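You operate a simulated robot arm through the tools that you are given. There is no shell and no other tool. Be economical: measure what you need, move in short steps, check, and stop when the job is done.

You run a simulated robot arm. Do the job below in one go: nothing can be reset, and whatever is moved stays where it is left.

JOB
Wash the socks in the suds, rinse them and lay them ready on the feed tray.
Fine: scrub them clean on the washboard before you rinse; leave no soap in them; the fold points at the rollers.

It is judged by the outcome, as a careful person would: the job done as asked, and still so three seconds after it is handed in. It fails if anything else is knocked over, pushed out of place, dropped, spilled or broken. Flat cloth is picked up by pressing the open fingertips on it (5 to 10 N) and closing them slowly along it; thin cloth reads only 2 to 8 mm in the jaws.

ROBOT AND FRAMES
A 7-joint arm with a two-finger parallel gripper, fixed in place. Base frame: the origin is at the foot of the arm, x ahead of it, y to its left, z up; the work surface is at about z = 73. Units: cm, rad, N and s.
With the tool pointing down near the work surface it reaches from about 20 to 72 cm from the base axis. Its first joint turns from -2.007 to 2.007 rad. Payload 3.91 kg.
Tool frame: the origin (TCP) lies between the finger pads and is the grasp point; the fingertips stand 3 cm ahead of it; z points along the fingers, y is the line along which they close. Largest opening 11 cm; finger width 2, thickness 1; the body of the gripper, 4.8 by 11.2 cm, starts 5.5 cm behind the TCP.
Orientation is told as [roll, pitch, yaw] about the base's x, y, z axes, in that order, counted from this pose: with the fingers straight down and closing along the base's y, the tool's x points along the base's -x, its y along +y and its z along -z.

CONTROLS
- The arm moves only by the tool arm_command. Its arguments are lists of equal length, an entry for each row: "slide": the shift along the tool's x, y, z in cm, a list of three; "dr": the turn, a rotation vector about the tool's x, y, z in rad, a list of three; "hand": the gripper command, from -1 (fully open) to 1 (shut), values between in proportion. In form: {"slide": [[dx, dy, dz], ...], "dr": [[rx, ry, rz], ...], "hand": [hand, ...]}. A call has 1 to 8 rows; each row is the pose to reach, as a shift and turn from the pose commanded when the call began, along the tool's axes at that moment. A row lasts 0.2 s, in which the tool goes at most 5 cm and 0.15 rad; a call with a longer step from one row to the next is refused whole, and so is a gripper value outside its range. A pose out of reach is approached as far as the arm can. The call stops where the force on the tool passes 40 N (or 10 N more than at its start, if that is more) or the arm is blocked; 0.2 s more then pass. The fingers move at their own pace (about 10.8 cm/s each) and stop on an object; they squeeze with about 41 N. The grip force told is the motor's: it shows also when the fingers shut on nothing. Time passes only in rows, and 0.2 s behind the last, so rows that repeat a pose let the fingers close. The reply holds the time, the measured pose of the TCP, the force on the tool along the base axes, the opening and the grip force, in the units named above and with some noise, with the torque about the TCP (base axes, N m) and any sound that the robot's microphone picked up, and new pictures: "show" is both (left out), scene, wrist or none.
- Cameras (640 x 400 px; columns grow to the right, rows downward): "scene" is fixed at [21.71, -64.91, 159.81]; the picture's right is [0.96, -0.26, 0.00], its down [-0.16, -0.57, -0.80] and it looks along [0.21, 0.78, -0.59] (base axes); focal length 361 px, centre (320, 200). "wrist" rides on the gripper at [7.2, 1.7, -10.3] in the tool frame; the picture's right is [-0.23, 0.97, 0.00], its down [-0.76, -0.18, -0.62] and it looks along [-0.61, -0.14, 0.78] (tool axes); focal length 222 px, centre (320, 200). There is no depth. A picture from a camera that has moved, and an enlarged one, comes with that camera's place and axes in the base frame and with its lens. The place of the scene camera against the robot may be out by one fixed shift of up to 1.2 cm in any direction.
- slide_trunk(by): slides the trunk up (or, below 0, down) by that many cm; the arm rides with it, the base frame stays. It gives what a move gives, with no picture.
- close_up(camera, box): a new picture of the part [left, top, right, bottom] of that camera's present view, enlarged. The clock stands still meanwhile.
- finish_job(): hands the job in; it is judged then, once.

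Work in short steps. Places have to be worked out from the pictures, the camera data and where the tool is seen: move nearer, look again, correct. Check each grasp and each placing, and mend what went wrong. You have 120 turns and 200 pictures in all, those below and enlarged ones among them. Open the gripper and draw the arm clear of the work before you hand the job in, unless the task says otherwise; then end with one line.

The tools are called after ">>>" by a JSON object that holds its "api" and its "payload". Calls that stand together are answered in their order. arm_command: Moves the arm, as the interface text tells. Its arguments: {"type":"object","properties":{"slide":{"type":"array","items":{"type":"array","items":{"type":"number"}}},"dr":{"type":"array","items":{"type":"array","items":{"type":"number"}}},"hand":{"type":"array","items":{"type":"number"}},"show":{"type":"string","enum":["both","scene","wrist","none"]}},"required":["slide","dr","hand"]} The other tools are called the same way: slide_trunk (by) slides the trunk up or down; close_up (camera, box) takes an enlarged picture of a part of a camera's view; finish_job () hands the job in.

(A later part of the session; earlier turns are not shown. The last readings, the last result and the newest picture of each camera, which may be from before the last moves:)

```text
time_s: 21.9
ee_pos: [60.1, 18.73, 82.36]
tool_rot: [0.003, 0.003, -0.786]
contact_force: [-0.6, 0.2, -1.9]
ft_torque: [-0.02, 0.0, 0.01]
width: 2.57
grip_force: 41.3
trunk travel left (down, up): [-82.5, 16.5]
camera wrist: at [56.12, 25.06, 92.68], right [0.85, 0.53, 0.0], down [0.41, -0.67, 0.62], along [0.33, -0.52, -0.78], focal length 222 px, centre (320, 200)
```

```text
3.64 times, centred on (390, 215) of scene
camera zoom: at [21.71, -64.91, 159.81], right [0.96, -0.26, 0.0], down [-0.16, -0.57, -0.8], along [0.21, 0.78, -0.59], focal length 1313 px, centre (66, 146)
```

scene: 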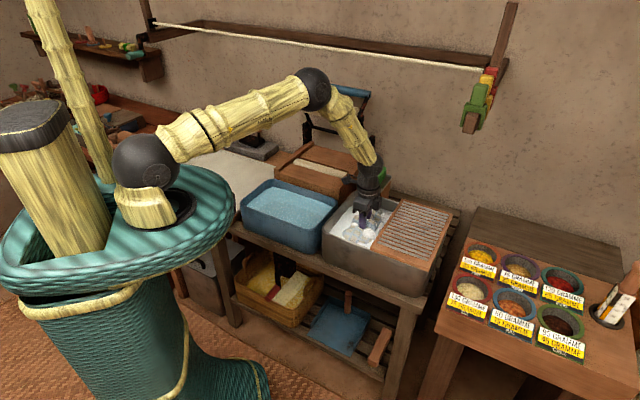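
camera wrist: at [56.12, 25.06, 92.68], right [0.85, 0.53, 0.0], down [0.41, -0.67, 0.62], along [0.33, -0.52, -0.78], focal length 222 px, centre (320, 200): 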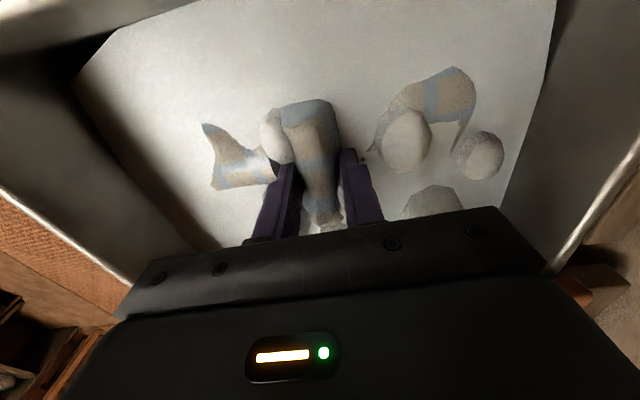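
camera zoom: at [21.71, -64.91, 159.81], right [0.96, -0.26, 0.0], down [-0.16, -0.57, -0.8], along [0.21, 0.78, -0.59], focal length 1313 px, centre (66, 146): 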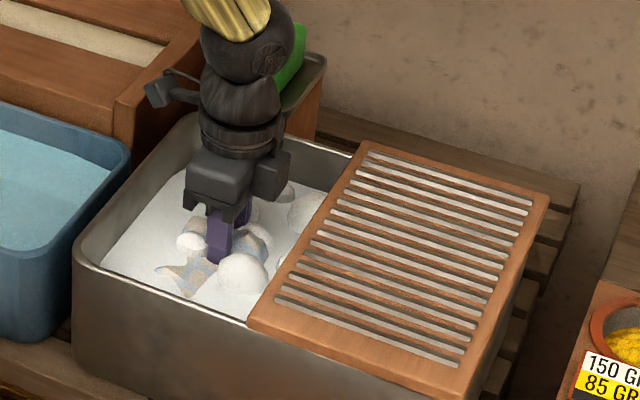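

Almost submerged; a further 2 cm and some swishing.

>>> {"api": "arm_command", "payload": {"slide": [[0, 0, 1], [0, 0, 2], [0.8, 0, 2], [-0.8, 0, 2], [0, 0.6, 2], [0, -0.6, 2], [0, 0, 2], [0, 0, 2]], "dr": [[0, 0, 0], [0, 0, 0], [0, 0, 0], [0, 0, 0], [0, 0, 0], [0, 0, 0], [0, 0, 0], [0, 0, 0]], "hand": [1, 1, 1, 1, 1, 1, 1, 1], "show": "wrist"}}

```text
time_s: 23.7
ee_pos: [60.11, 19.01, 80.28]
tool_rot: [0.004, 0.004, -0.784]
contact_force: [0.6, 0.5, -2.3]
ft_torque: [-0.03, 0.01, 0.0]
width: 2.58
grip_force: 40.6
trunk travel left (down, up): [-82.5, 16.5]
camera wrist: at [56.06, 25.14, 90.7], right [0.85, 0.53, 0.0], down [0.41, -0.67, 0.62], along [0.33, -0.52, -0.79], focal length 222 px, centre (320, 200)
```

wrist: 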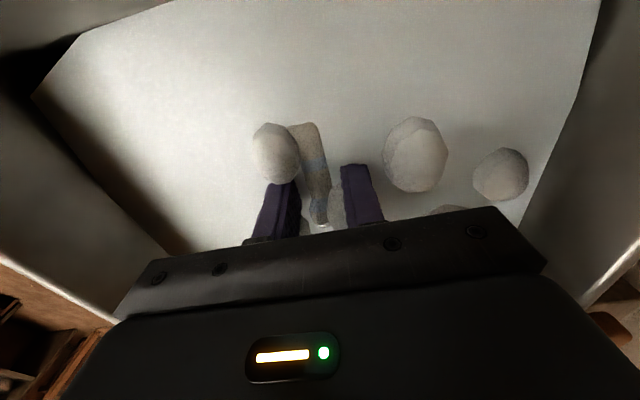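

The socks are under the suds. I lift them out slowly and look at them.

>>> {"api": "arm_command", "payload": {"slide": [[0, 0, -2], [0, 0, -4], [0, 0, -6.5], [0, 0, -9], [0, 0, -12], [0, 0, -15], [0, 0, -15], [0, 0, -15]], "dr": [[0, 0, 0], [0, 0, 0], [0, 0, 0], [0, 0, 0], [0, 0, 0], [0, 0, 0], [0, 0, 0], [0, 0, 0]], "hand": [1, 1, 1, 1, 1, 1, 1, 1], "show": "wrist"}}

>>> {"api": "close_up", "payload": {"camera": "scene", "box": [310, 150, 470, 260]}}

>>> {"api": "close_up", "payload": {"camera": "wrist", "box": [160, 30, 500, 240]}}

```text
time_s: 25.5
ee_pos: [60.29, 18.81, 95.42]
tool_rot: [0.003, 0.004, -0.786]
contact_force: [-0.4, -0.1, -1.0]
ft_torque: [-0.01, 0.02, 0.01]
width: 2.56
grip_force: 41.5
trunk travel left (down, up): [-82.5, 16.5]
camera wrist: at [56.29, 24.96, 105.73], right [0.85, 0.53, 0.0], down [0.41, -0.67, 0.62], along [0.33, -0.53, -0.78], focal length 222 px, centre (320, 200)
```

wrist: 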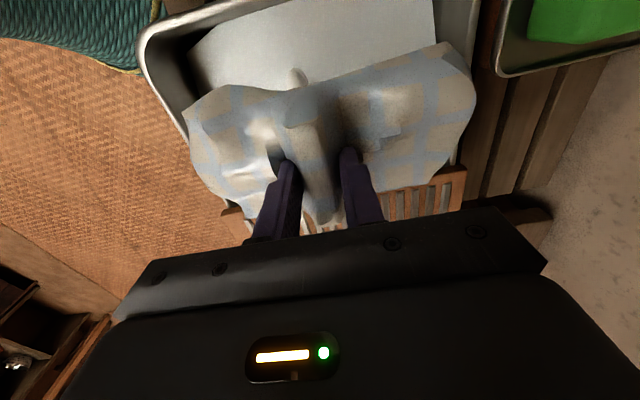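

```text
3.64 times, centred on (390, 205) of scene
camera zoom: at [21.71, -64.91, 159.81], right [0.96, -0.26, 0.0], down [-0.16, -0.57, -0.8], along [0.21, 0.78, -0.59], focal length 1313 px, centre (66, 182)
```

zoom: 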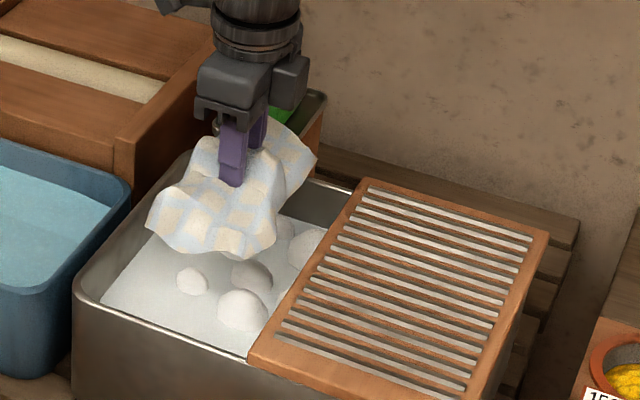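

```text
1.88 times, centred on (330, 135) of wrist
camera zoom: at [56.29, 24.96, 105.73], right [0.85, 0.53, 0.0], down [0.41, -0.67, 0.62], along [0.33, -0.53, -0.78], focal length 418 px, centre (301, 322)
```

zoom: 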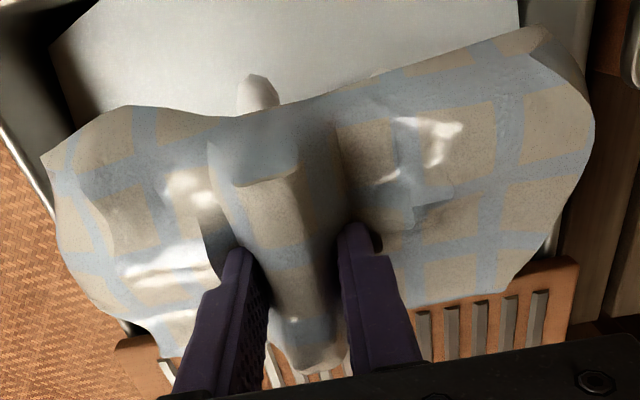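

The socks are wet and soapy. Next to the washboard: centre line (66.8, 5.3), surface near z 87–88; I move there staying above it.

>>> {"api": "arm_command", "payload": {"slide": [[-3.6, -1.2, 0], [-7.2, -2.4, 0], [-10.8, -3.7, 0], [-14.1, -4.9, 0], [-14.1, -4.9, 0]], "dr": [[0, 0, 0], [0, 0, 0], [0, 0, 0], [0, 0, 0], [0, 0, 0]], "hand": [1, 1, 1, 1, 1]}}

>>> {"api": "close_up", "payload": {"camera": "scene", "box": [330, 150, 490, 260]}}

```text
time_s: 26.7
ee_pos: [66.7, 5.37, 95.28]
tool_rot: [0.004, 0.004, -0.783]
contact_force: [-1.0, 0.4, -2.7]
ft_torque: [0.0, 0.02, 0.02]
width: 2.57
grip_force: 40.6
trunk travel left (down, up): [-82.5, 16.5]
camera wrist: at [62.62, 11.55, 105.55], right [0.85, 0.53, 0.0], down [0.41, -0.67, 0.62], along [0.33, -0.52, -0.79], focal length 222 px, centre (320, 200)
```

scene: 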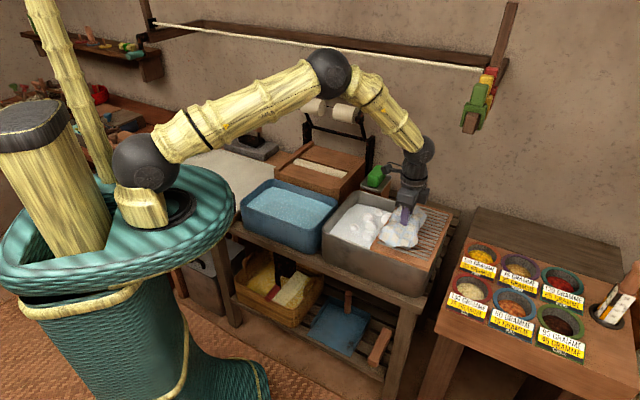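
wrist: 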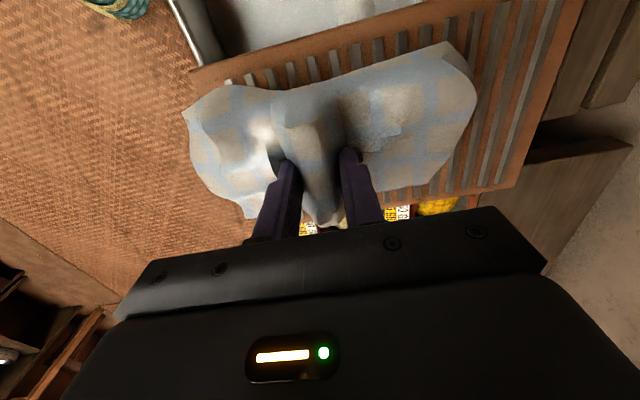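

```text
3.64 times, centred on (410, 205) of scene
camera zoom: at [21.71, -64.91, 159.81], right [0.96, -0.26, 0.0], down [-0.16, -0.57, -0.8], along [0.21, 0.78, -0.59], focal length 1313 px, centre (-7, 182)
```

zoom: 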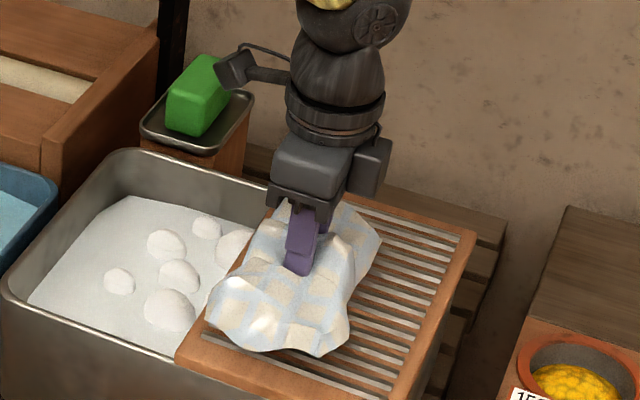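

Over the board, a bit to its near edge. I lower onto it with 2 cm shift away from me, watching for contact.

>>> {"api": "arm_command", "payload": {"slide": [[0, 1, 1.2], [0, 2, 2.4], [0, 2, 3.2], [0, 2, 3.6]], "dr": [[0, 0, 0], [0, 0, 0], [0, 0, 0], [0, 0, 0]], "hand": [1, 1, 1, 1], "show": "none"}}

```text
time_s: 27.7
ee_pos: [68.05, 6.85, 91.62]
tool_rot: [0.005, 0.004, -0.785]
contact_force: [-1.6, 0.6, 5.9]
ft_torque: [-0.29, 0.63, -0.02]
width: 2.58
grip_force: 41.2
trunk travel left (down, up): [-82.5, 16.5]
```

Contact at about 8 N down. I scrub back and forth across the slats with gentle pressure.

>>> {"api": "arm_command", "payload": {"slide": [[0, 1.5, 0.15], [0, 3, 0.15], [0, 1, 0.15], [0, -1, 0.15], [0, -3, 0.15], [0, -1, 0.15], [0, 1.5, 0.15], [0, 3, 0.15]], "dr": [[0, 0, 0], [0, 0, 0], [0, 0, 0], [0, 0, 0], [0, 0, 0], [0, 0, 0], [0, 0, 0], [0, 0, 0]], "hand": [1, 1, 1, 1, 1, 1, 1, 1]}}

>>> {"api": "close_up", "payload": {"camera": "scene", "box": [330, 150, 490, 260]}}

```text
time_s: 29.5
ee_pos: [70.02, 8.92, 91.74]
tool_rot: [0.005, 0.001, -0.784]
contact_force: [-4.5, -4.8, 15.1]
ft_torque: [-0.7, 0.72, 0.04]
width: 2.57
grip_force: 41.0
trunk travel left (down, up): [-82.5, 16.5]
camera wrist: at [65.98, 15.01, 102.01], right [0.85, 0.53, 0.0], down [0.41, -0.67, 0.62], along [0.33, -0.52, -0.78], focal length 222 px, centre (320, 200)
```

scene: 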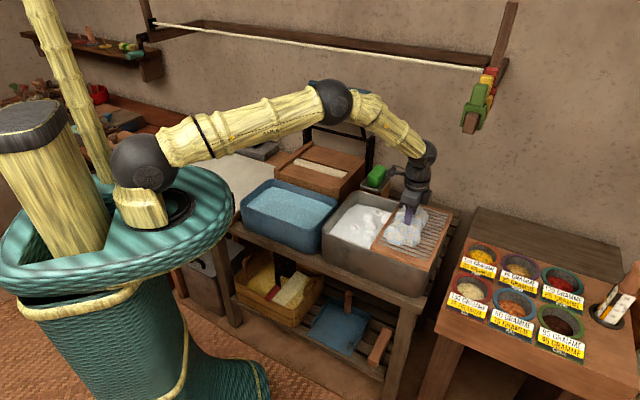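
wrist: 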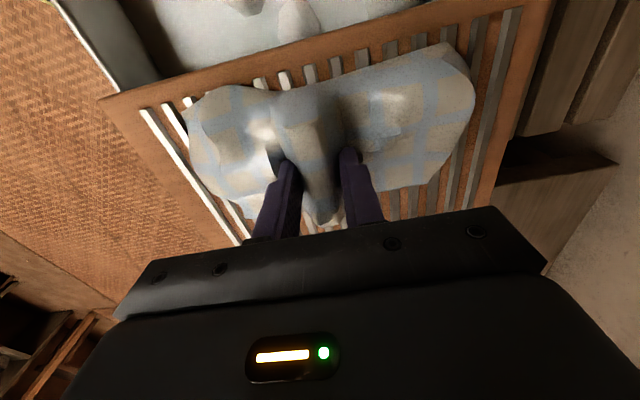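

```text
3.64 times, centred on (410, 205) of scene
camera zoom: at [21.71, -64.91, 159.81], right [0.96, -0.26, 0.0], down [-0.16, -0.57, -0.8], along [0.21, 0.78, -0.59], focal length 1313 px, centre (-7, 182)
```

zoom: 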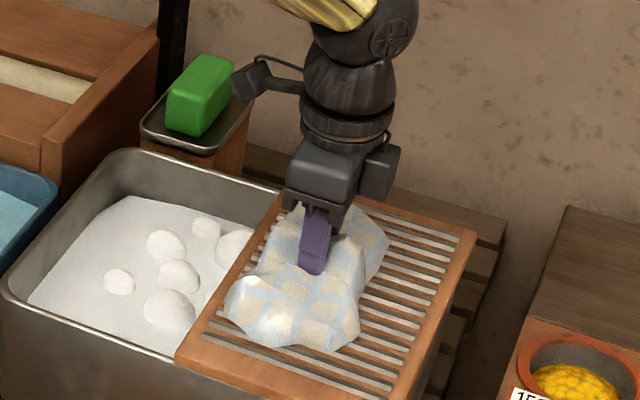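

Scrubbing drags well (5–7 N friction) and the board stays put. I keep on with more strokes.

>>> {"api": "arm_command", "payload": {"slide": [[0, -2, 0], [0, -4, 0], [0, -6, 0], [0, -4, 0], [0, -2, 0], [0, 0, 0], [0, -3, 0], [0, -6, 0]], "dr": [[0, 0, 0], [0, 0, 0], [0, 0, 0], [0, 0, 0], [0, 0, 0], [0, 0, 0], [0, 0, 0], [0, 0, 0]], "hand": [1, 1, 1, 1, 1, 1, 1, 1], "show": "none"}}

>>> {"api": "arm_command", "payload": {"slide": [[0, 2, 0], [0, 4, 0], [0, 6, 0], [0, 3, 0], [0, 0, 0], [0, 3, 0], [0, 6, 0], [0, 3, 0]], "dr": [[0, 0, 0], [0, 0, 0], [0, 0, 0], [0, 0, 0], [0, 0, 0], [0, 0, 0], [0, 0, 0], [0, 0, 0]], "hand": [1, 1, 1, 1, 1, 1, 1, 1], "show": "none"}}

>>> {"api": "close_up", "payload": {"camera": "wrist", "box": [160, 30, 500, 240]}}

>>> {"api": "close_up", "payload": {"camera": "scene", "box": [374, 170, 454, 220]}}

```text
time_s: 31.3
ee_pos: [65.66, 4.63, 91.56]
tool_rot: [0.008, 0.001, -0.786]
contact_force: [4.8, 2.0, 17.1]
ft_torque: [0.19, -0.18, 0.09]
width: 2.59
grip_force: 40.7
trunk travel left (down, up): [-82.5, 16.5]
```

```text
time_s: 33.1
ee_pos: [67.8, 6.67, 91.63]
tool_rot: [0.007, 0.003, -0.783]
contact_force: [0.5, 1.7, 13.5]
ft_torque: [-0.2, -0.55, 0.23]
width: 2.59
grip_force: 40.6
trunk travel left (down, up): [-82.5, 16.5]
```

```text
1.88 times, centred on (330, 135) of wrist
camera zoom: at [63.83, 12.89, 101.97], right [0.85, 0.53, 0.01], down [0.41, -0.67, 0.62], along [0.33, -0.52, -0.79], focal length 418 px, centre (301, 322)
```

zoom: 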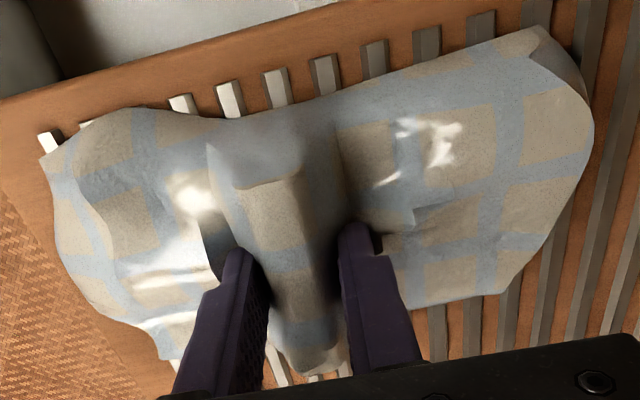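

```text
8.00 times, centred on (414, 195) of scene
camera zoom: at [21.71, -64.91, 159.81], right [0.96, -0.26, 0.0], down [-0.16, -0.57, -0.8], along [0.21, 0.78, -0.59], focal length 2889 px, centre (-432, 240)
```

zoom: 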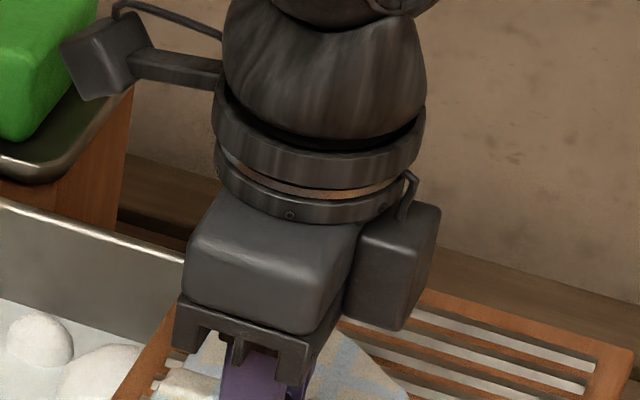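

I add more strokes to be sure they are scrubbed clean.

>>> {"api": "arm_command", "payload": {"slide": [[0, 2.5, 0.1], [0, 0, 0.1], [0, -2.8, 0.1], [0, 0, 0.1], [0, 2.8, 0.1], [0, 0, 0.1], [0, -2.8, 0.1], [0, 0, 0.1]], "dr": [[0, 0, 0], [0, 0, 0], [0, 0, 0], [0, 0, 0], [0, 0, 0], [0, 0, 0], [0, 0, 0], [0, 0, 0]], "hand": [1, 1, 1, 1, 1, 1, 1, 1], "show": "none"}}

>>> {"api": "arm_command", "payload": {"slide": [[0, 2.8, 0], [0, 0, 0], [0, -2.8, 0], [0, 0, 0], [0, 2.8, 0], [0, 0, 0], [0, -2.8, 0], [0, 0, 0]], "dr": [[0, 0, 0], [0, 0, 0], [0, 0, 0], [0, 0, 0], [0, 0, 0], [0, 0, 0], [0, 0, 0], [0, 0, 0]], "hand": [1, 1, 1, 1, 1, 1, 1, 1]}}

>>> {"api": "close_up", "payload": {"camera": "scene", "box": [374, 190, 454, 240]}}

```text
time_s: 34.9
ee_pos: [67.78, 6.49, 91.51]
tool_rot: [0.003, 0.002, -0.786]
contact_force: [-2.7, -5.5, 17.9]
ft_torque: [-0.83, 0.48, -0.17]
width: 2.57
grip_force: 40.9
trunk travel left (down, up): [-82.5, 16.5]
```

```text
time_s: 36.7
ee_pos: [67.64, 6.56, 91.52]
tool_rot: [0.002, 0.001, -0.785]
contact_force: [-6.0, -9.7, 27.2]
ft_torque: [0.06, 1.24, 0.31]
width: 2.6
grip_force: 41.4
trunk travel left (down, up): [-82.5, 16.5]
camera wrist: at [63.66, 12.76, 101.86], right [0.85, 0.53, 0.0], down [0.41, -0.67, 0.62], along [0.33, -0.53, -0.78], focal length 222 px, centre (320, 200)
```

scene: 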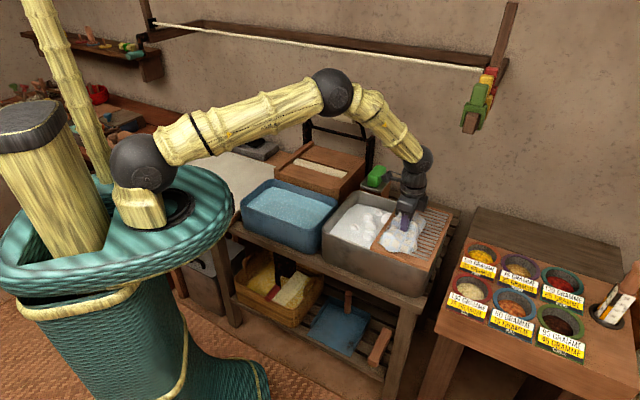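
wrist: 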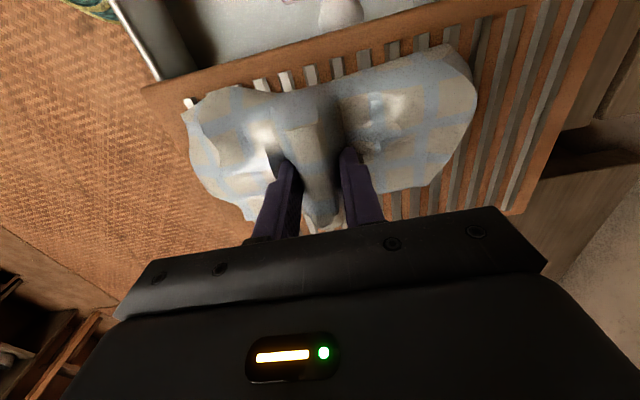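

```text
8.00 times, centred on (414, 215) of scene
camera zoom: at [21.71, -64.91, 159.81], right [0.96, -0.26, 0.0], down [-0.16, -0.57, -0.8], along [0.21, 0.78, -0.59], focal length 2889 px, centre (-432, 80)
```

zoom: 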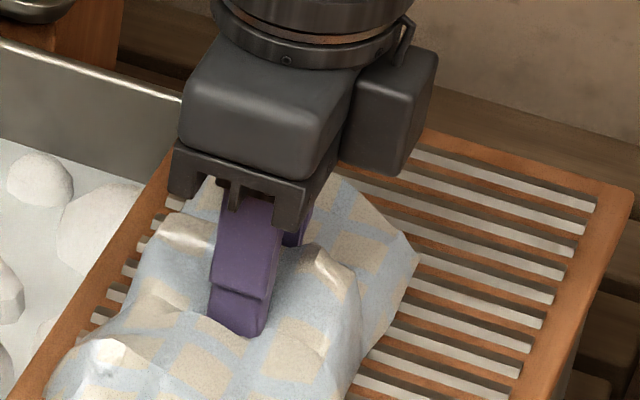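

Clean-looking after ~16 strokes. Now lift and carry to the rinse basin; it is only ~18 cm deep along the feed direction but 26 cm long, so I'll turn the socks 90° for it.

>>> {"api": "arm_command", "payload": {"slide": [[0, 0, -3.4], [0, 0, -6.8], [0, 0, -10.2], [0, 0, -13.6], [4, 0, -13.6], [8.4, 0, -13.6], [12.8, 0, -13.6], [17.2, 0, -13.6]], "dr": [[0, 0, 0], [0, 0, 0], [0, 0, 0], [0, 0, 0], [0, 0, 0], [0, 0, 0], [0, 0, 0], [0, 0, 0]], "hand": [1, 1, 1, 1, 1, 1, 1, 1], "show": "wrist"}}

```text
time_s: 38.5
ee_pos: [55.56, 19.04, 104.95]
tool_rot: [0.003, 0.002, -0.786]
contact_force: [0.0, 0.1, -1.7]
ft_torque: [-0.05, 0.02, -0.01]
width: 2.55
grip_force: 41.0
trunk travel left (down, up): [-82.5, 16.5]
camera wrist: at [51.61, 25.22, 115.27], right [0.85, 0.53, 0.0], down [0.41, -0.67, 0.62], along [0.33, -0.53, -0.78], focal length 222 px, centre (320, 200)
```

wrist: 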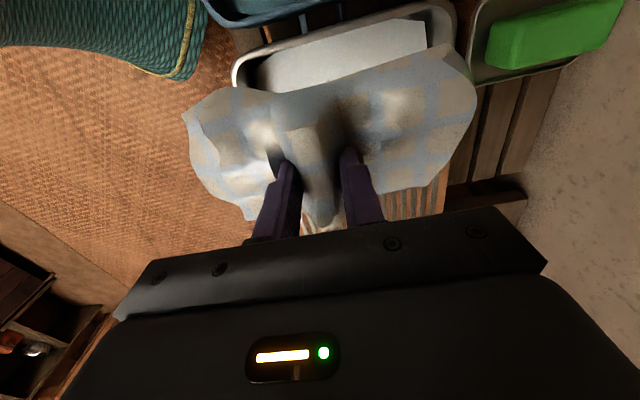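

Continuing to over the basin centre (37, 35.6), turning along the way.

>>> {"api": "arm_command", "payload": {"slide": [[3.1, -0.2, 0], [6.2, -0.4, 0], [9.3, -0.6, 0], [12.4, -0.8, 0], [15.5, -1, 0], [18.6, -1.2, 0], [21.7, -1.3, 0], [24.9, -1.4, 0]], "dr": [[0, 0, -0.14], [0, 0, -0.28], [0, 0, -0.42], [0, 0, -0.56], [0, 0, -0.7], [0, 0, -0.84], [0, 0, -0.98], [0, 0, -1.12]], "hand": [1, 1, 1, 1, 1, 1, 1, 1], "show": "none"}}

>>> {"api": "arm_command", "payload": {"slide": [[0, 0, 0], [0, 0, 0], [0, 0, 0], [0, 0, 0]], "dr": [[0, 0, -0.14], [0, 0, -0.28], [0, 0, -0.4], [0, 0, -0.45]], "hand": [1, 1, 1, 1]}}

>>> {"api": "close_up", "payload": {"camera": "scene", "box": [230, 140, 370, 250]}}

```text
time_s: 40.3
ee_pos: [37.08, 35.68, 105.18]
tool_rot: [0.005, -0.002, 0.337]
contact_force: [0.4, 0.7, -1.5]
ft_torque: [-0.02, 0.0, -0.02]
width: 2.59
grip_force: 41.1
trunk travel left (down, up): [-82.5, 16.5]
```

```text
time_s: 41.3
ee_pos: [37.3, 35.41, 105.08]
tool_rot: [0.004, -0.003, 0.786]
contact_force: [0.4, -0.3, -2.4]
ft_torque: [0.0, -0.05, -0.03]
width: 2.61
grip_force: 41.3
trunk travel left (down, up): [-82.5, 16.5]
camera wrist: at [30.91, 31.43, 115.45], right [-0.53, 0.85, 0.0], down [0.66, 0.41, 0.63], along [0.53, 0.33, -0.78], focal length 222 px, centre (320, 200)
```

scene: 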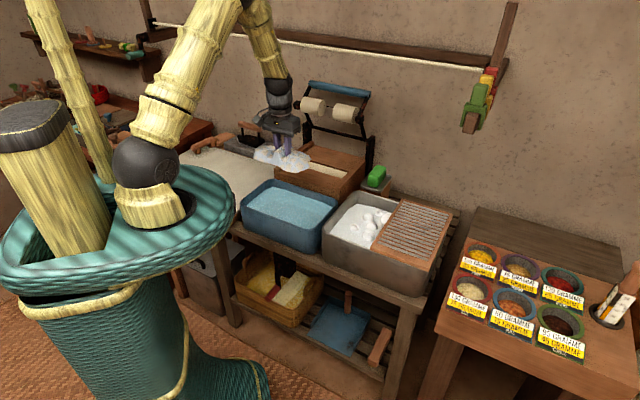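
wrist: 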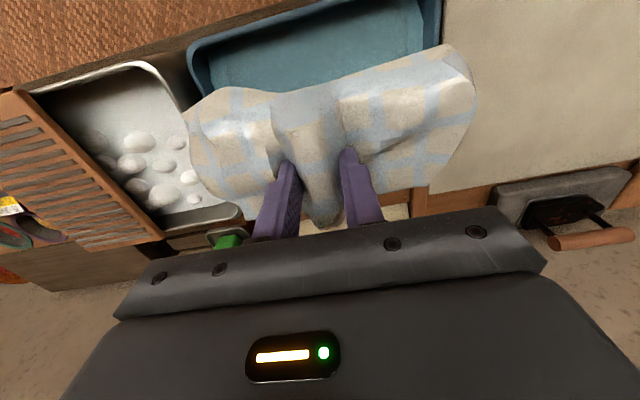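

```text
3.64 times, centred on (300, 195) of scene
camera zoom: at [21.71, -64.91, 159.81], right [0.96, -0.26, 0.0], down [-0.16, -0.57, -0.8], along [0.21, 0.78, -0.59], focal length 1313 px, centre (393, 218)
```

zoom: 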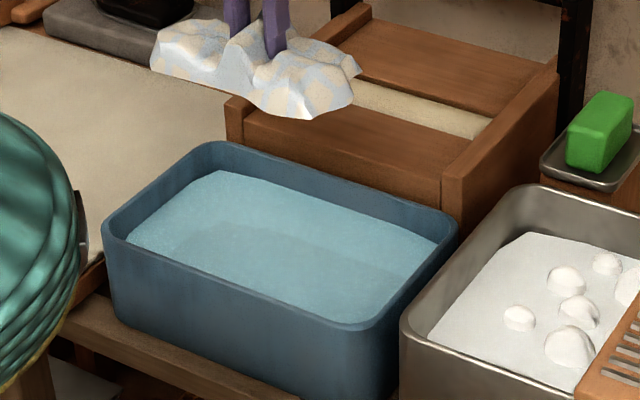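

The socks are centred over the basin (wrist and scene estimates agree near (37.5, 35.6)). Lowering to the rim level and looking again.

>>> {"api": "arm_command", "payload": {"slide": [[0, 0, 3.5], [0, 0, 7], [0, 0, 10.5], [0, 0, 13]], "dr": [[0, 0, 0], [0, 0, 0], [0, 0, 0], [0, 0, 0]], "hand": [1, 1, 1, 1]}}

>>> {"api": "close_up", "payload": {"camera": "scene", "box": [230, 140, 370, 250]}}

```text
time_s: 42.3
ee_pos: [37.34, 35.59, 92.15]
tool_rot: [0.002, -0.003, 0.785]
contact_force: [0.0, 0.4, -2.5]
ft_torque: [-0.01, 0.0, -0.03]
width: 2.56
grip_force: 40.5
trunk travel left (down, up): [-82.5, 16.5]
camera wrist: at [30.91, 31.5, 102.46], right [-0.53, 0.85, 0.0], down [0.66, 0.41, 0.63], along [0.53, 0.33, -0.78], focal length 222 px, centre (320, 200)
```

scene: 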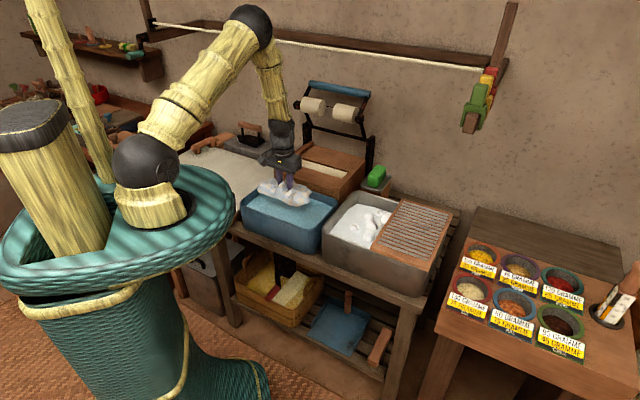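
wrist: 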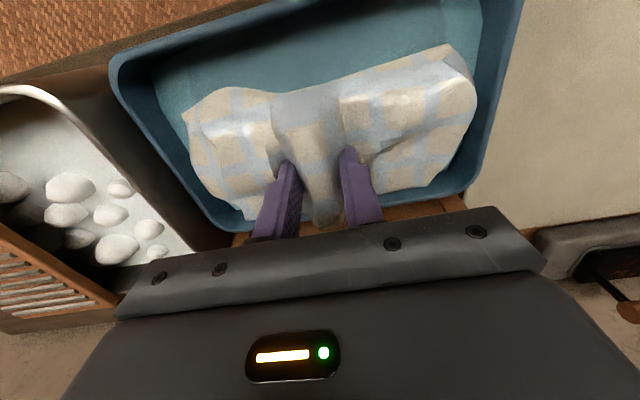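

```text
3.64 times, centred on (300, 195) of scene
camera zoom: at [21.71, -64.91, 159.81], right [0.96, -0.26, 0.0], down [-0.16, -0.57, -0.8], along [0.21, 0.78, -0.59], focal length 1313 px, centre (393, 218)
```

zoom: 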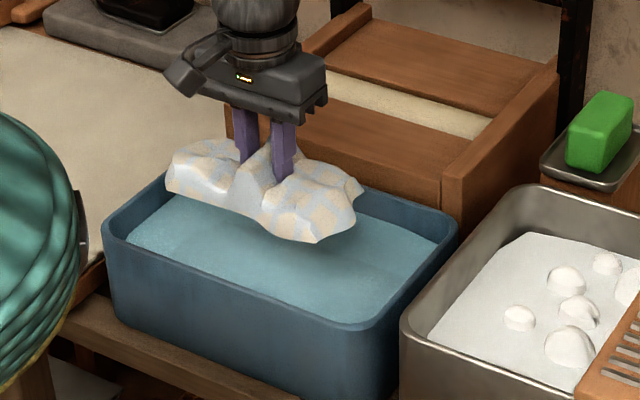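

The far rim is a bit closer than the near one; I shift 1 cm toward the robot while lowering 3 cm.

>>> {"api": "arm_command", "payload": {"slide": [[1, 0, 0.5], [1, 0, 1.5], [1, 0, 2.5], [1, 0, 3.2]], "dr": [[0, 0, 0], [0, 0, 0], [0, 0, 0], [0, 0, 0]], "hand": [1, 1, 1, 1], "show": "wrist"}}

>>> {"api": "close_up", "payload": {"camera": "scene", "box": [230, 140, 370, 250]}}

```text
time_s: 43.3
ee_pos: [36.56, 34.8, 88.97]
tool_rot: [0.002, -0.006, 0.785]
contact_force: [0.2, 0.2, -2.1]
ft_torque: [0.04, 0.01, -0.03]
width: 2.57
grip_force: 41.2
trunk travel left (down, up): [-82.5, 16.5]
camera wrist: at [30.14, 30.83, 99.24], right [-0.53, 0.85, 0.0], down [0.66, 0.41, 0.63], along [0.53, 0.33, -0.78], focal length 222 px, centre (320, 200)
```

wrist: 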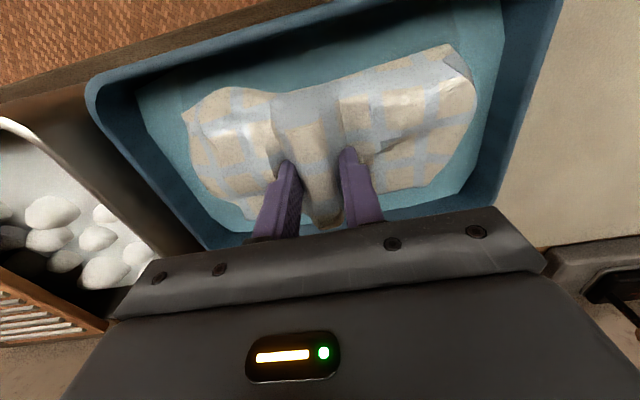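

```text
3.64 times, centred on (300, 195) of scene
camera zoom: at [21.71, -64.91, 159.81], right [0.96, -0.26, 0.0], down [-0.16, -0.57, -0.8], along [0.21, 0.78, -0.59], focal length 1313 px, centre (393, 218)
```

zoom: 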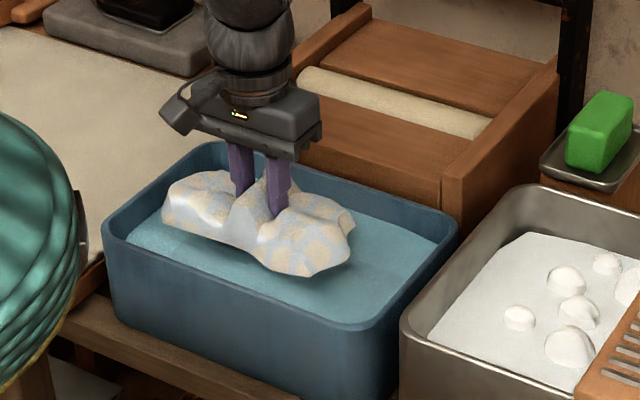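

Well centred. I dip the socks fully and swish to rinse out the soap.

>>> {"api": "arm_command", "payload": {"slide": [[0, 0, 1.5], [0, 0, 3], [0, 0, 4.5], [0, 0, 6], [0, 0, 7.5], [0, 1.2, 8.2], [0, -1.2, 8.2], [0, 0, 8.2]], "dr": [[0, 0, 0], [0, 0, 0], [0, 0, 0], [0, 0, 0], [0, 0, 0], [0, 0, 0], [0, 0, 0], [0, 0, 0]], "hand": [1, 1, 1, 1, 1, 1, 1, 1]}}

```text
time_s: 45.1
ee_pos: [36.42, 35.02, 80.63]
tool_rot: [0.004, -0.005, 0.786]
contact_force: [0.2, 0.7, -2.4]
ft_torque: [0.0, -0.04, -0.01]
width: 2.58
grip_force: 41.3
trunk travel left (down, up): [-82.5, 16.5]
camera wrist: at [30.07, 31.03, 90.97], right [-0.53, 0.85, 0.0], down [0.66, 0.41, 0.63], along [0.53, 0.33, -0.78], focal length 222 px, centre (320, 200)
```

scene: 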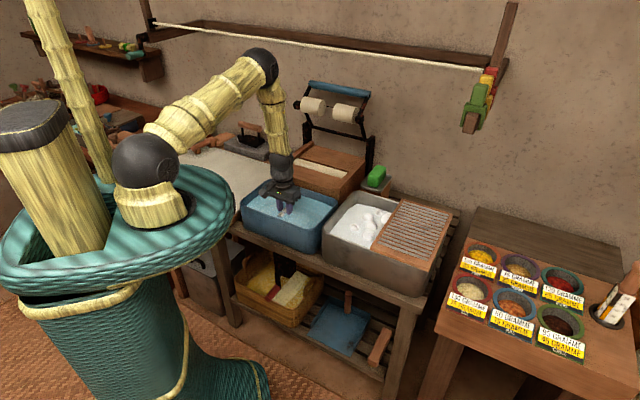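
wrist: 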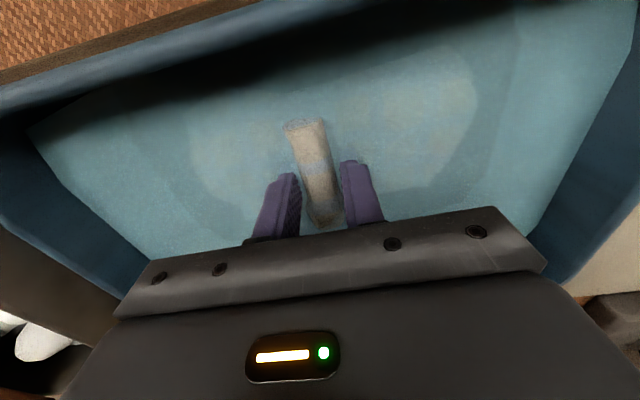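

Ridge top is just out of the water; 1.3 cm deeper and long swishing.

>>> {"api": "arm_command", "payload": {"slide": [[0, 0, 1.3], [0, 1.5, 1.3], [0, -1.5, 1.3], [0, 1.5, 1.3], [0, -1.5, 1.3], [0.7, 0, 1.3], [-0.7, 0, 1.3], [0, 0, 1.3]], "dr": [[0, 0, 0], [0, 0, 0], [0, 0, 0], [0, 0, 0], [0, 0, 0], [0, 0, 0], [0, 0, 0], [0, 0, 0]], "hand": [1, 1, 1, 1, 1, 1, 1, 1], "show": "none"}}

>>> {"api": "arm_command", "payload": {"slide": [[0, 1.5, 0], [0, -1.5, 0], [0, 1.5, 0], [0, -1.5, 0], [0, 1.5, 0], [0, -1.5, 0], [0, 0, 0], [0, 0, 0]], "dr": [[0, 0, 0], [0, 0, 0], [0, 0, 0], [0, 0, 0], [0, 0, 0], [0, 0, 0], [0, 0, 0], [0, 0, 0]], "hand": [1, 1, 1, 1, 1, 1, 1, 1], "show": "wrist"}}

```text
time_s: 46.9
ee_pos: [36.62, 35.16, 79.36]
tool_rot: [0.005, -0.005, 0.785]
contact_force: [-0.6, -0.4, -1.4]
ft_torque: [-0.02, -0.01, 0.0]
width: 2.56
grip_force: 41.8
trunk travel left (down, up): [-82.5, 16.5]
```

```text
time_s: 48.7
ee_pos: [36.81, 34.82, 79.39]
tool_rot: [0.004, -0.003, 0.785]
contact_force: [0.1, -0.4, -2.4]
ft_torque: [0.0, 0.04, -0.04]
width: 2.58
grip_force: 41.4
trunk travel left (down, up): [-82.5, 16.5]
camera wrist: at [30.38, 30.79, 89.69], right [-0.53, 0.85, 0.0], down [0.67, 0.41, 0.63], along [0.53, 0.33, -0.78], focal length 222 px, centre (320, 200)
```

wrist: 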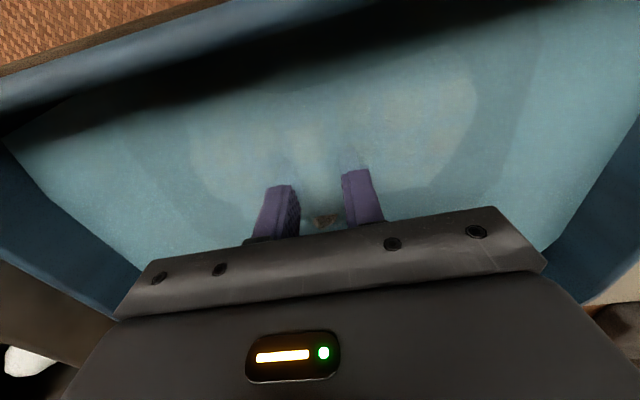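

Fully submerged and swished. I lift straight out and inspect.

>>> {"api": "arm_command", "payload": {"slide": [[0, 0, -2], [0, 0, -4], [0, 0, -7], [0, 0, -10], [0, 0, -14], [0, 0, -18], [0, 0, -18], [0, 0, -18]], "dr": [[0, 0, 0], [0, 0, 0], [0, 0, 0], [0, 0, 0], [0, 0, 0], [0, 0, 0], [0, 0, 0], [0, 0, 0]], "hand": [1, 1, 1, 1, 1, 1, 1, 1], "show": "none"}}

>>> {"api": "close_up", "payload": {"camera": "wrist", "box": [160, 30, 500, 240]}}

>>> {"api": "close_up", "payload": {"camera": "scene", "box": [240, 140, 336, 200]}}

```text
time_s: 50.5
ee_pos: [36.56, 34.57, 97.5]
tool_rot: [0.004, -0.002, 0.784]
contact_force: [0.1, 1.2, -2.6]
ft_torque: [-0.02, 0.03, -0.01]
width: 2.56
grip_force: 41.5
trunk travel left (down, up): [-82.5, 16.5]
```

```text
1.88 times, centred on (330, 135) of wrist
camera zoom: at [30.18, 30.62, 107.83], right [-0.53, 0.85, 0.0], down [0.66, 0.41, 0.63], along [0.53, 0.33, -0.78], focal length 418 px, centre (301, 322)
```

zoom: 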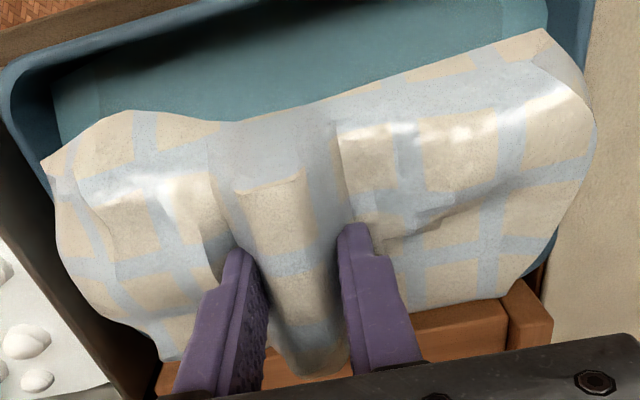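

```text
6.67 times, centred on (288, 170) of scene
camera zoom: at [21.71, -64.91, 159.81], right [0.96, -0.26, 0.0], down [-0.16, -0.57, -0.8], along [0.21, 0.78, -0.59], focal length 2408 px, centre (533, 400)
```

zoom: 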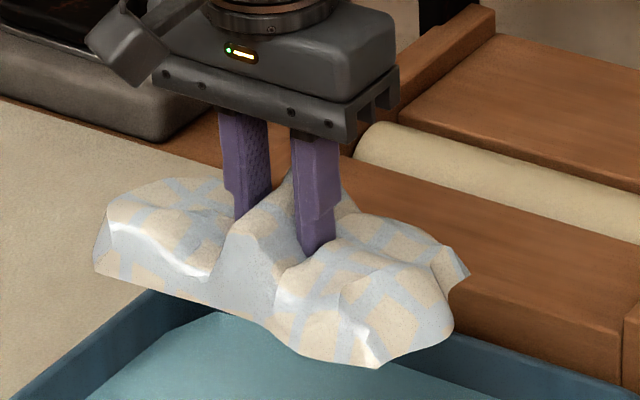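

They look clean; I give a second rinse dip to be sure no soap remains.

>>> {"api": "arm_command", "payload": {"slide": [[0, 0, 4], [0, 0, 8], [0, 0, 12], [0, 0, 15], [0, 0, 18], [0, 1.2, 18], [0, -1.2, 18], [0, 0, 18]], "dr": [[0, 0, 0], [0, 0, 0], [0, 0, 0], [0, 0, 0], [0, 0, 0], [0, 0, 0], [0, 0, 0], [0, 0, 0]], "hand": [1, 1, 1, 1, 1, 1, 1, 1], "show": "none"}}

>>> {"api": "arm_command", "payload": {"slide": [[0, 1.2, 0], [0, -1.2, 0], [0, 0, 0], [0, 0, -4], [0, 0, -8.5], [0, 0, -13], [0, 0, -17.5], [0, 0, -22]], "dr": [[0, 0, 0], [0, 0, 0], [0, 0, 0], [0, 0, 0], [0, 0, 0], [0, 0, 0], [0, 0, 0], [0, 0, 0]], "hand": [1, 1, 1, 1, 1, 1, 1, 1]}}

>>> {"api": "close_up", "payload": {"camera": "scene", "box": [260, 70, 400, 210]}}

```text
time_s: 52.3
ee_pos: [36.3, 35.03, 79.32]
tool_rot: [0.001, -0.005, 0.786]
contact_force: [-0.2, 0.7, -2.4]
ft_torque: [0.01, -0.02, 0.0]
width: 2.56
grip_force: 41.0
trunk travel left (down, up): [-82.5, 16.5]
```

```text
time_s: 54.1
ee_pos: [36.48, 34.89, 101.33]
tool_rot: [0.003, -0.003, 0.785]
contact_force: [0.0, 0.0, -1.6]
ft_torque: [0.0, -0.01, 0.0]
width: 2.6
grip_force: 40.9
trunk travel left (down, up): [-82.5, 16.5]
camera wrist: at [29.96, 30.84, 111.66], right [-0.53, 0.85, 0.0], down [0.66, 0.41, 0.62], along [0.53, 0.33, -0.78], focal length 222 px, centre (320, 200)
```

scene: 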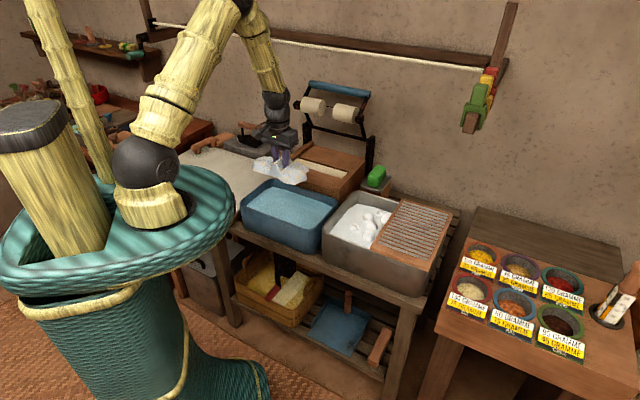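
wrist: 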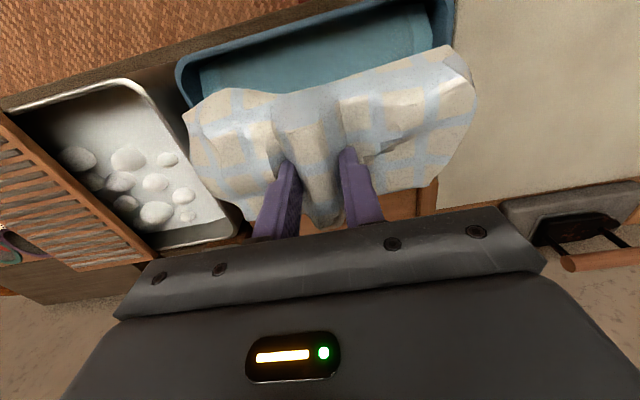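

```text
2.86 times, centred on (330, 140) of scene
camera zoom: at [21.71, -64.91, 159.81], right [0.96, -0.26, 0.0], down [-0.16, -0.57, -0.8], along [0.21, 0.78, -0.59], focal length 1032 px, centre (291, 371)
```

zoom: 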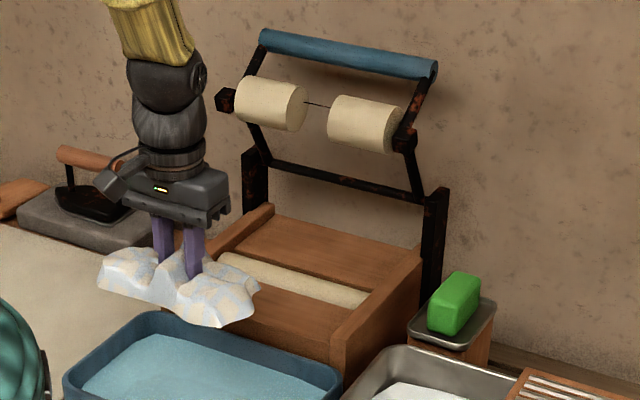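

Two rinses done. The feed tray is the front board before the lower roller (about 9 cm deep × 21 cm wide, z≈88, at f 60–69); with the ridge fold pointing along the feed direction the socks just fit. I move over it at this height.

>>> {"api": "arm_command", "payload": {"slide": [[-3, 0.1, 0], [-6, 0.2, 0], [-9, 0.3, 0], [-12, 0.4, 0], [-14, 0.4, 0], [-14, 0.4, 0]], "dr": [[0, 0, 0], [0, 0, 0], [0, 0, 0], [0, 0, 0], [0, 0, 0], [0, 0, 0]], "hand": [1, 1, 1, 1, 1, 1]}}

>>> {"api": "close_up", "payload": {"camera": "scene", "box": [250, 80, 394, 190]}}

>>> {"api": "close_up", "payload": {"camera": "wrist", "box": [120, 0, 520, 250]}}

```text
time_s: 55.5
ee_pos: [46.11, 44.98, 101.47]
tool_rot: [0.002, -0.003, 0.784]
contact_force: [0.2, -0.6, -2.7]
ft_torque: [-0.04, 0.04, 0.0]
width: 2.59
grip_force: 41.2
trunk travel left (down, up): [-82.5, 16.5]
camera wrist: at [39.7, 40.91, 111.88], right [-0.53, 0.85, 0.0], down [0.66, 0.41, 0.63], along [0.53, 0.33, -0.78], focal length 222 px, centre (320, 200)
```

scene: 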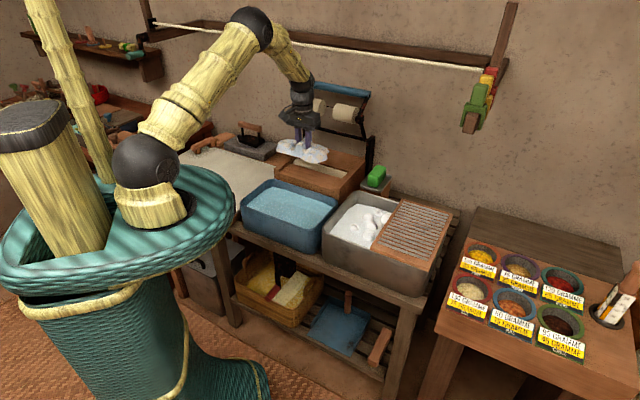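
wrist: 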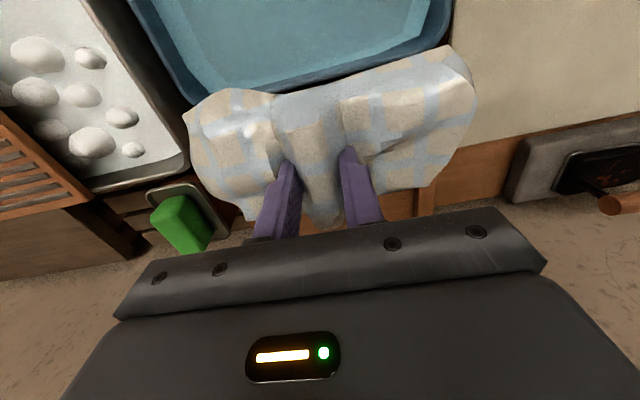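

```text
3.64 times, centred on (322, 135) of scene
camera zoom: at [21.71, -64.91, 159.81], right [0.96, -0.26, 0.0], down [-0.16, -0.57, -0.8], along [0.21, 0.78, -0.59], focal length 1313 px, centre (313, 436)
```

zoom: 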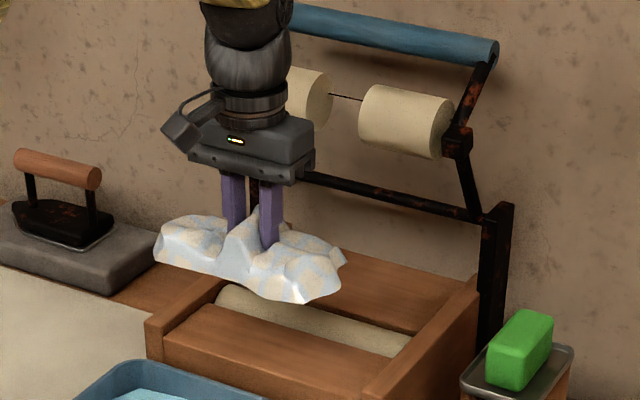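

```text
1.60 times, centred on (320, 125) of wrist
camera zoom: at [39.7, 40.91, 111.88], right [-0.53, 0.85, 0.0], down [0.66, 0.41, 0.63], along [0.53, 0.33, -0.78], focal length 355 px, centre (320, 320)
```

zoom: 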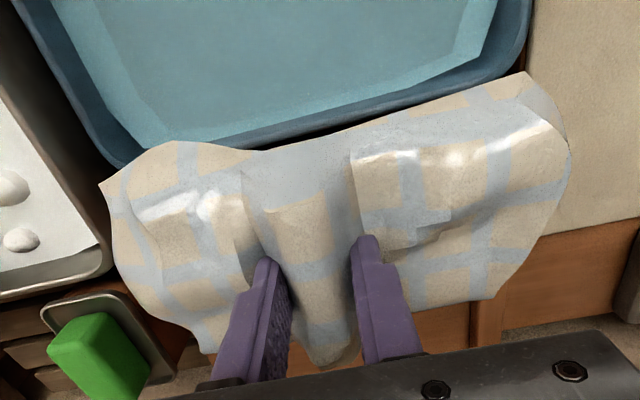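

To judge the tray's side walls precisely, I step sideways (towards the tub) and up so the wrist camera sees the tray unobstructed.

>>> {"api": "arm_command", "payload": {"slide": [[0, -3, -2], [0, -7, -4], [0, -11, -6], [0, -15, -6], [0, -19, -6], [0, -22, -6], [0, -22, -6]], "dr": [[0, 0, 0], [0, 0, 0], [0, 0, 0], [0, 0, 0], [0, 0, 0], [0, 0, 0], [0, 0, 0]], "hand": [1, 1, 1, 1, 1, 1, 1], "show": "wrist"}}

>>> {"api": "close_up", "payload": {"camera": "scene", "box": [250, 100, 394, 210]}}

```text
time_s: 57.1
ee_pos: [61.5, 29.5, 107.65]
tool_rot: [0.004, -0.003, 0.785]
contact_force: [0.2, 0.9, -2.5]
ft_torque: [0.01, -0.02, 0.02]
width: 2.58
grip_force: 41.4
trunk travel left (down, up): [-82.5, 16.5]
camera wrist: at [55.22, 25.47, 117.97], right [-0.53, 0.85, 0.0], down [0.66, 0.41, 0.63], along [0.53, 0.33, -0.78], focal length 222 px, centre (320, 200)
```

wrist: 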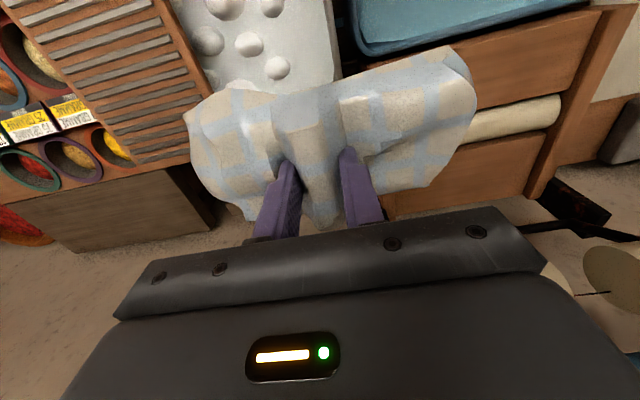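

```text
3.64 times, centred on (322, 155) of scene
camera zoom: at [21.71, -64.91, 159.81], right [0.96, -0.26, 0.0], down [-0.16, -0.57, -0.8], along [0.21, 0.78, -0.59], focal length 1313 px, centre (313, 364)
```

zoom: 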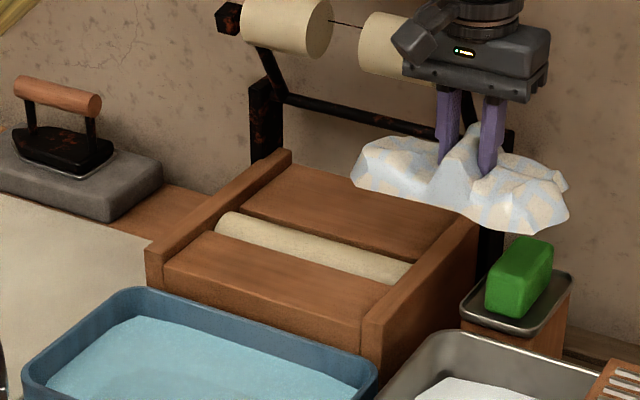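

>>> {"api": "close_up", "payload": {"camera": "wrist", "box": [440, 0, 640, 125]}}

>>> {"api": "close_up", "payload": {"camera": "wrist", "box": [330, 0, 530, 125]}}

>>> {"api": "close_up", "payload": {"camera": "scene", "box": [270, 140, 374, 205]}}

```text
3.20 times, centred on (540, 62) of wrist
camera zoom: at [55.22, 25.47, 117.97], right [-0.53, 0.85, 0.0], down [0.66, 0.41, 0.63], along [0.53, 0.33, -0.78], focal length 711 px, centre (-384, 640)
```

zoom: 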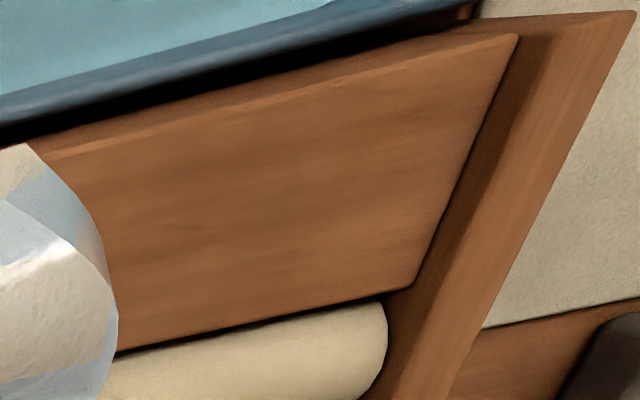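

```text
3.20 times, centred on (430, 62) of wrist
camera zoom: at [55.22, 25.47, 117.97], right [-0.53, 0.85, 0.0], down [0.66, 0.41, 0.63], along [0.53, 0.33, -0.78], focal length 711 px, centre (-32, 640)
```

zoom: 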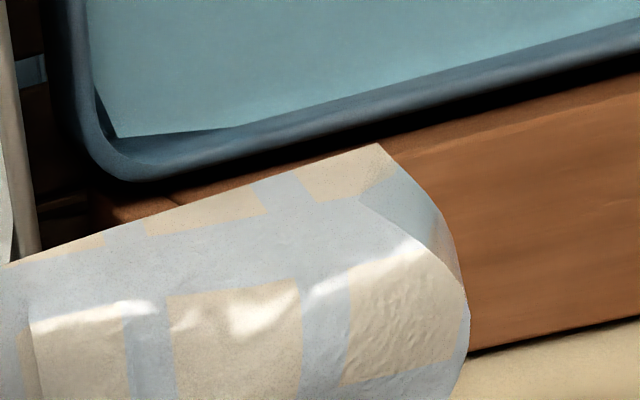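

```text
6.15 times, centred on (322, 172) of scene
camera zoom: at [21.71, -64.91, 159.81], right [0.96, -0.26, 0.0], down [-0.16, -0.57, -0.8], along [0.21, 0.78, -0.59], focal length 2222 px, centre (308, 369)
```

zoom: 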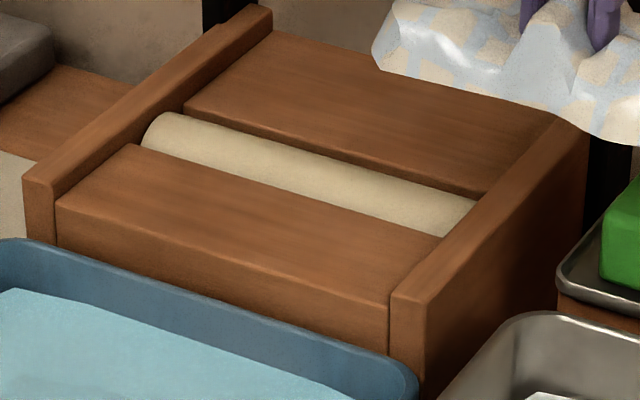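

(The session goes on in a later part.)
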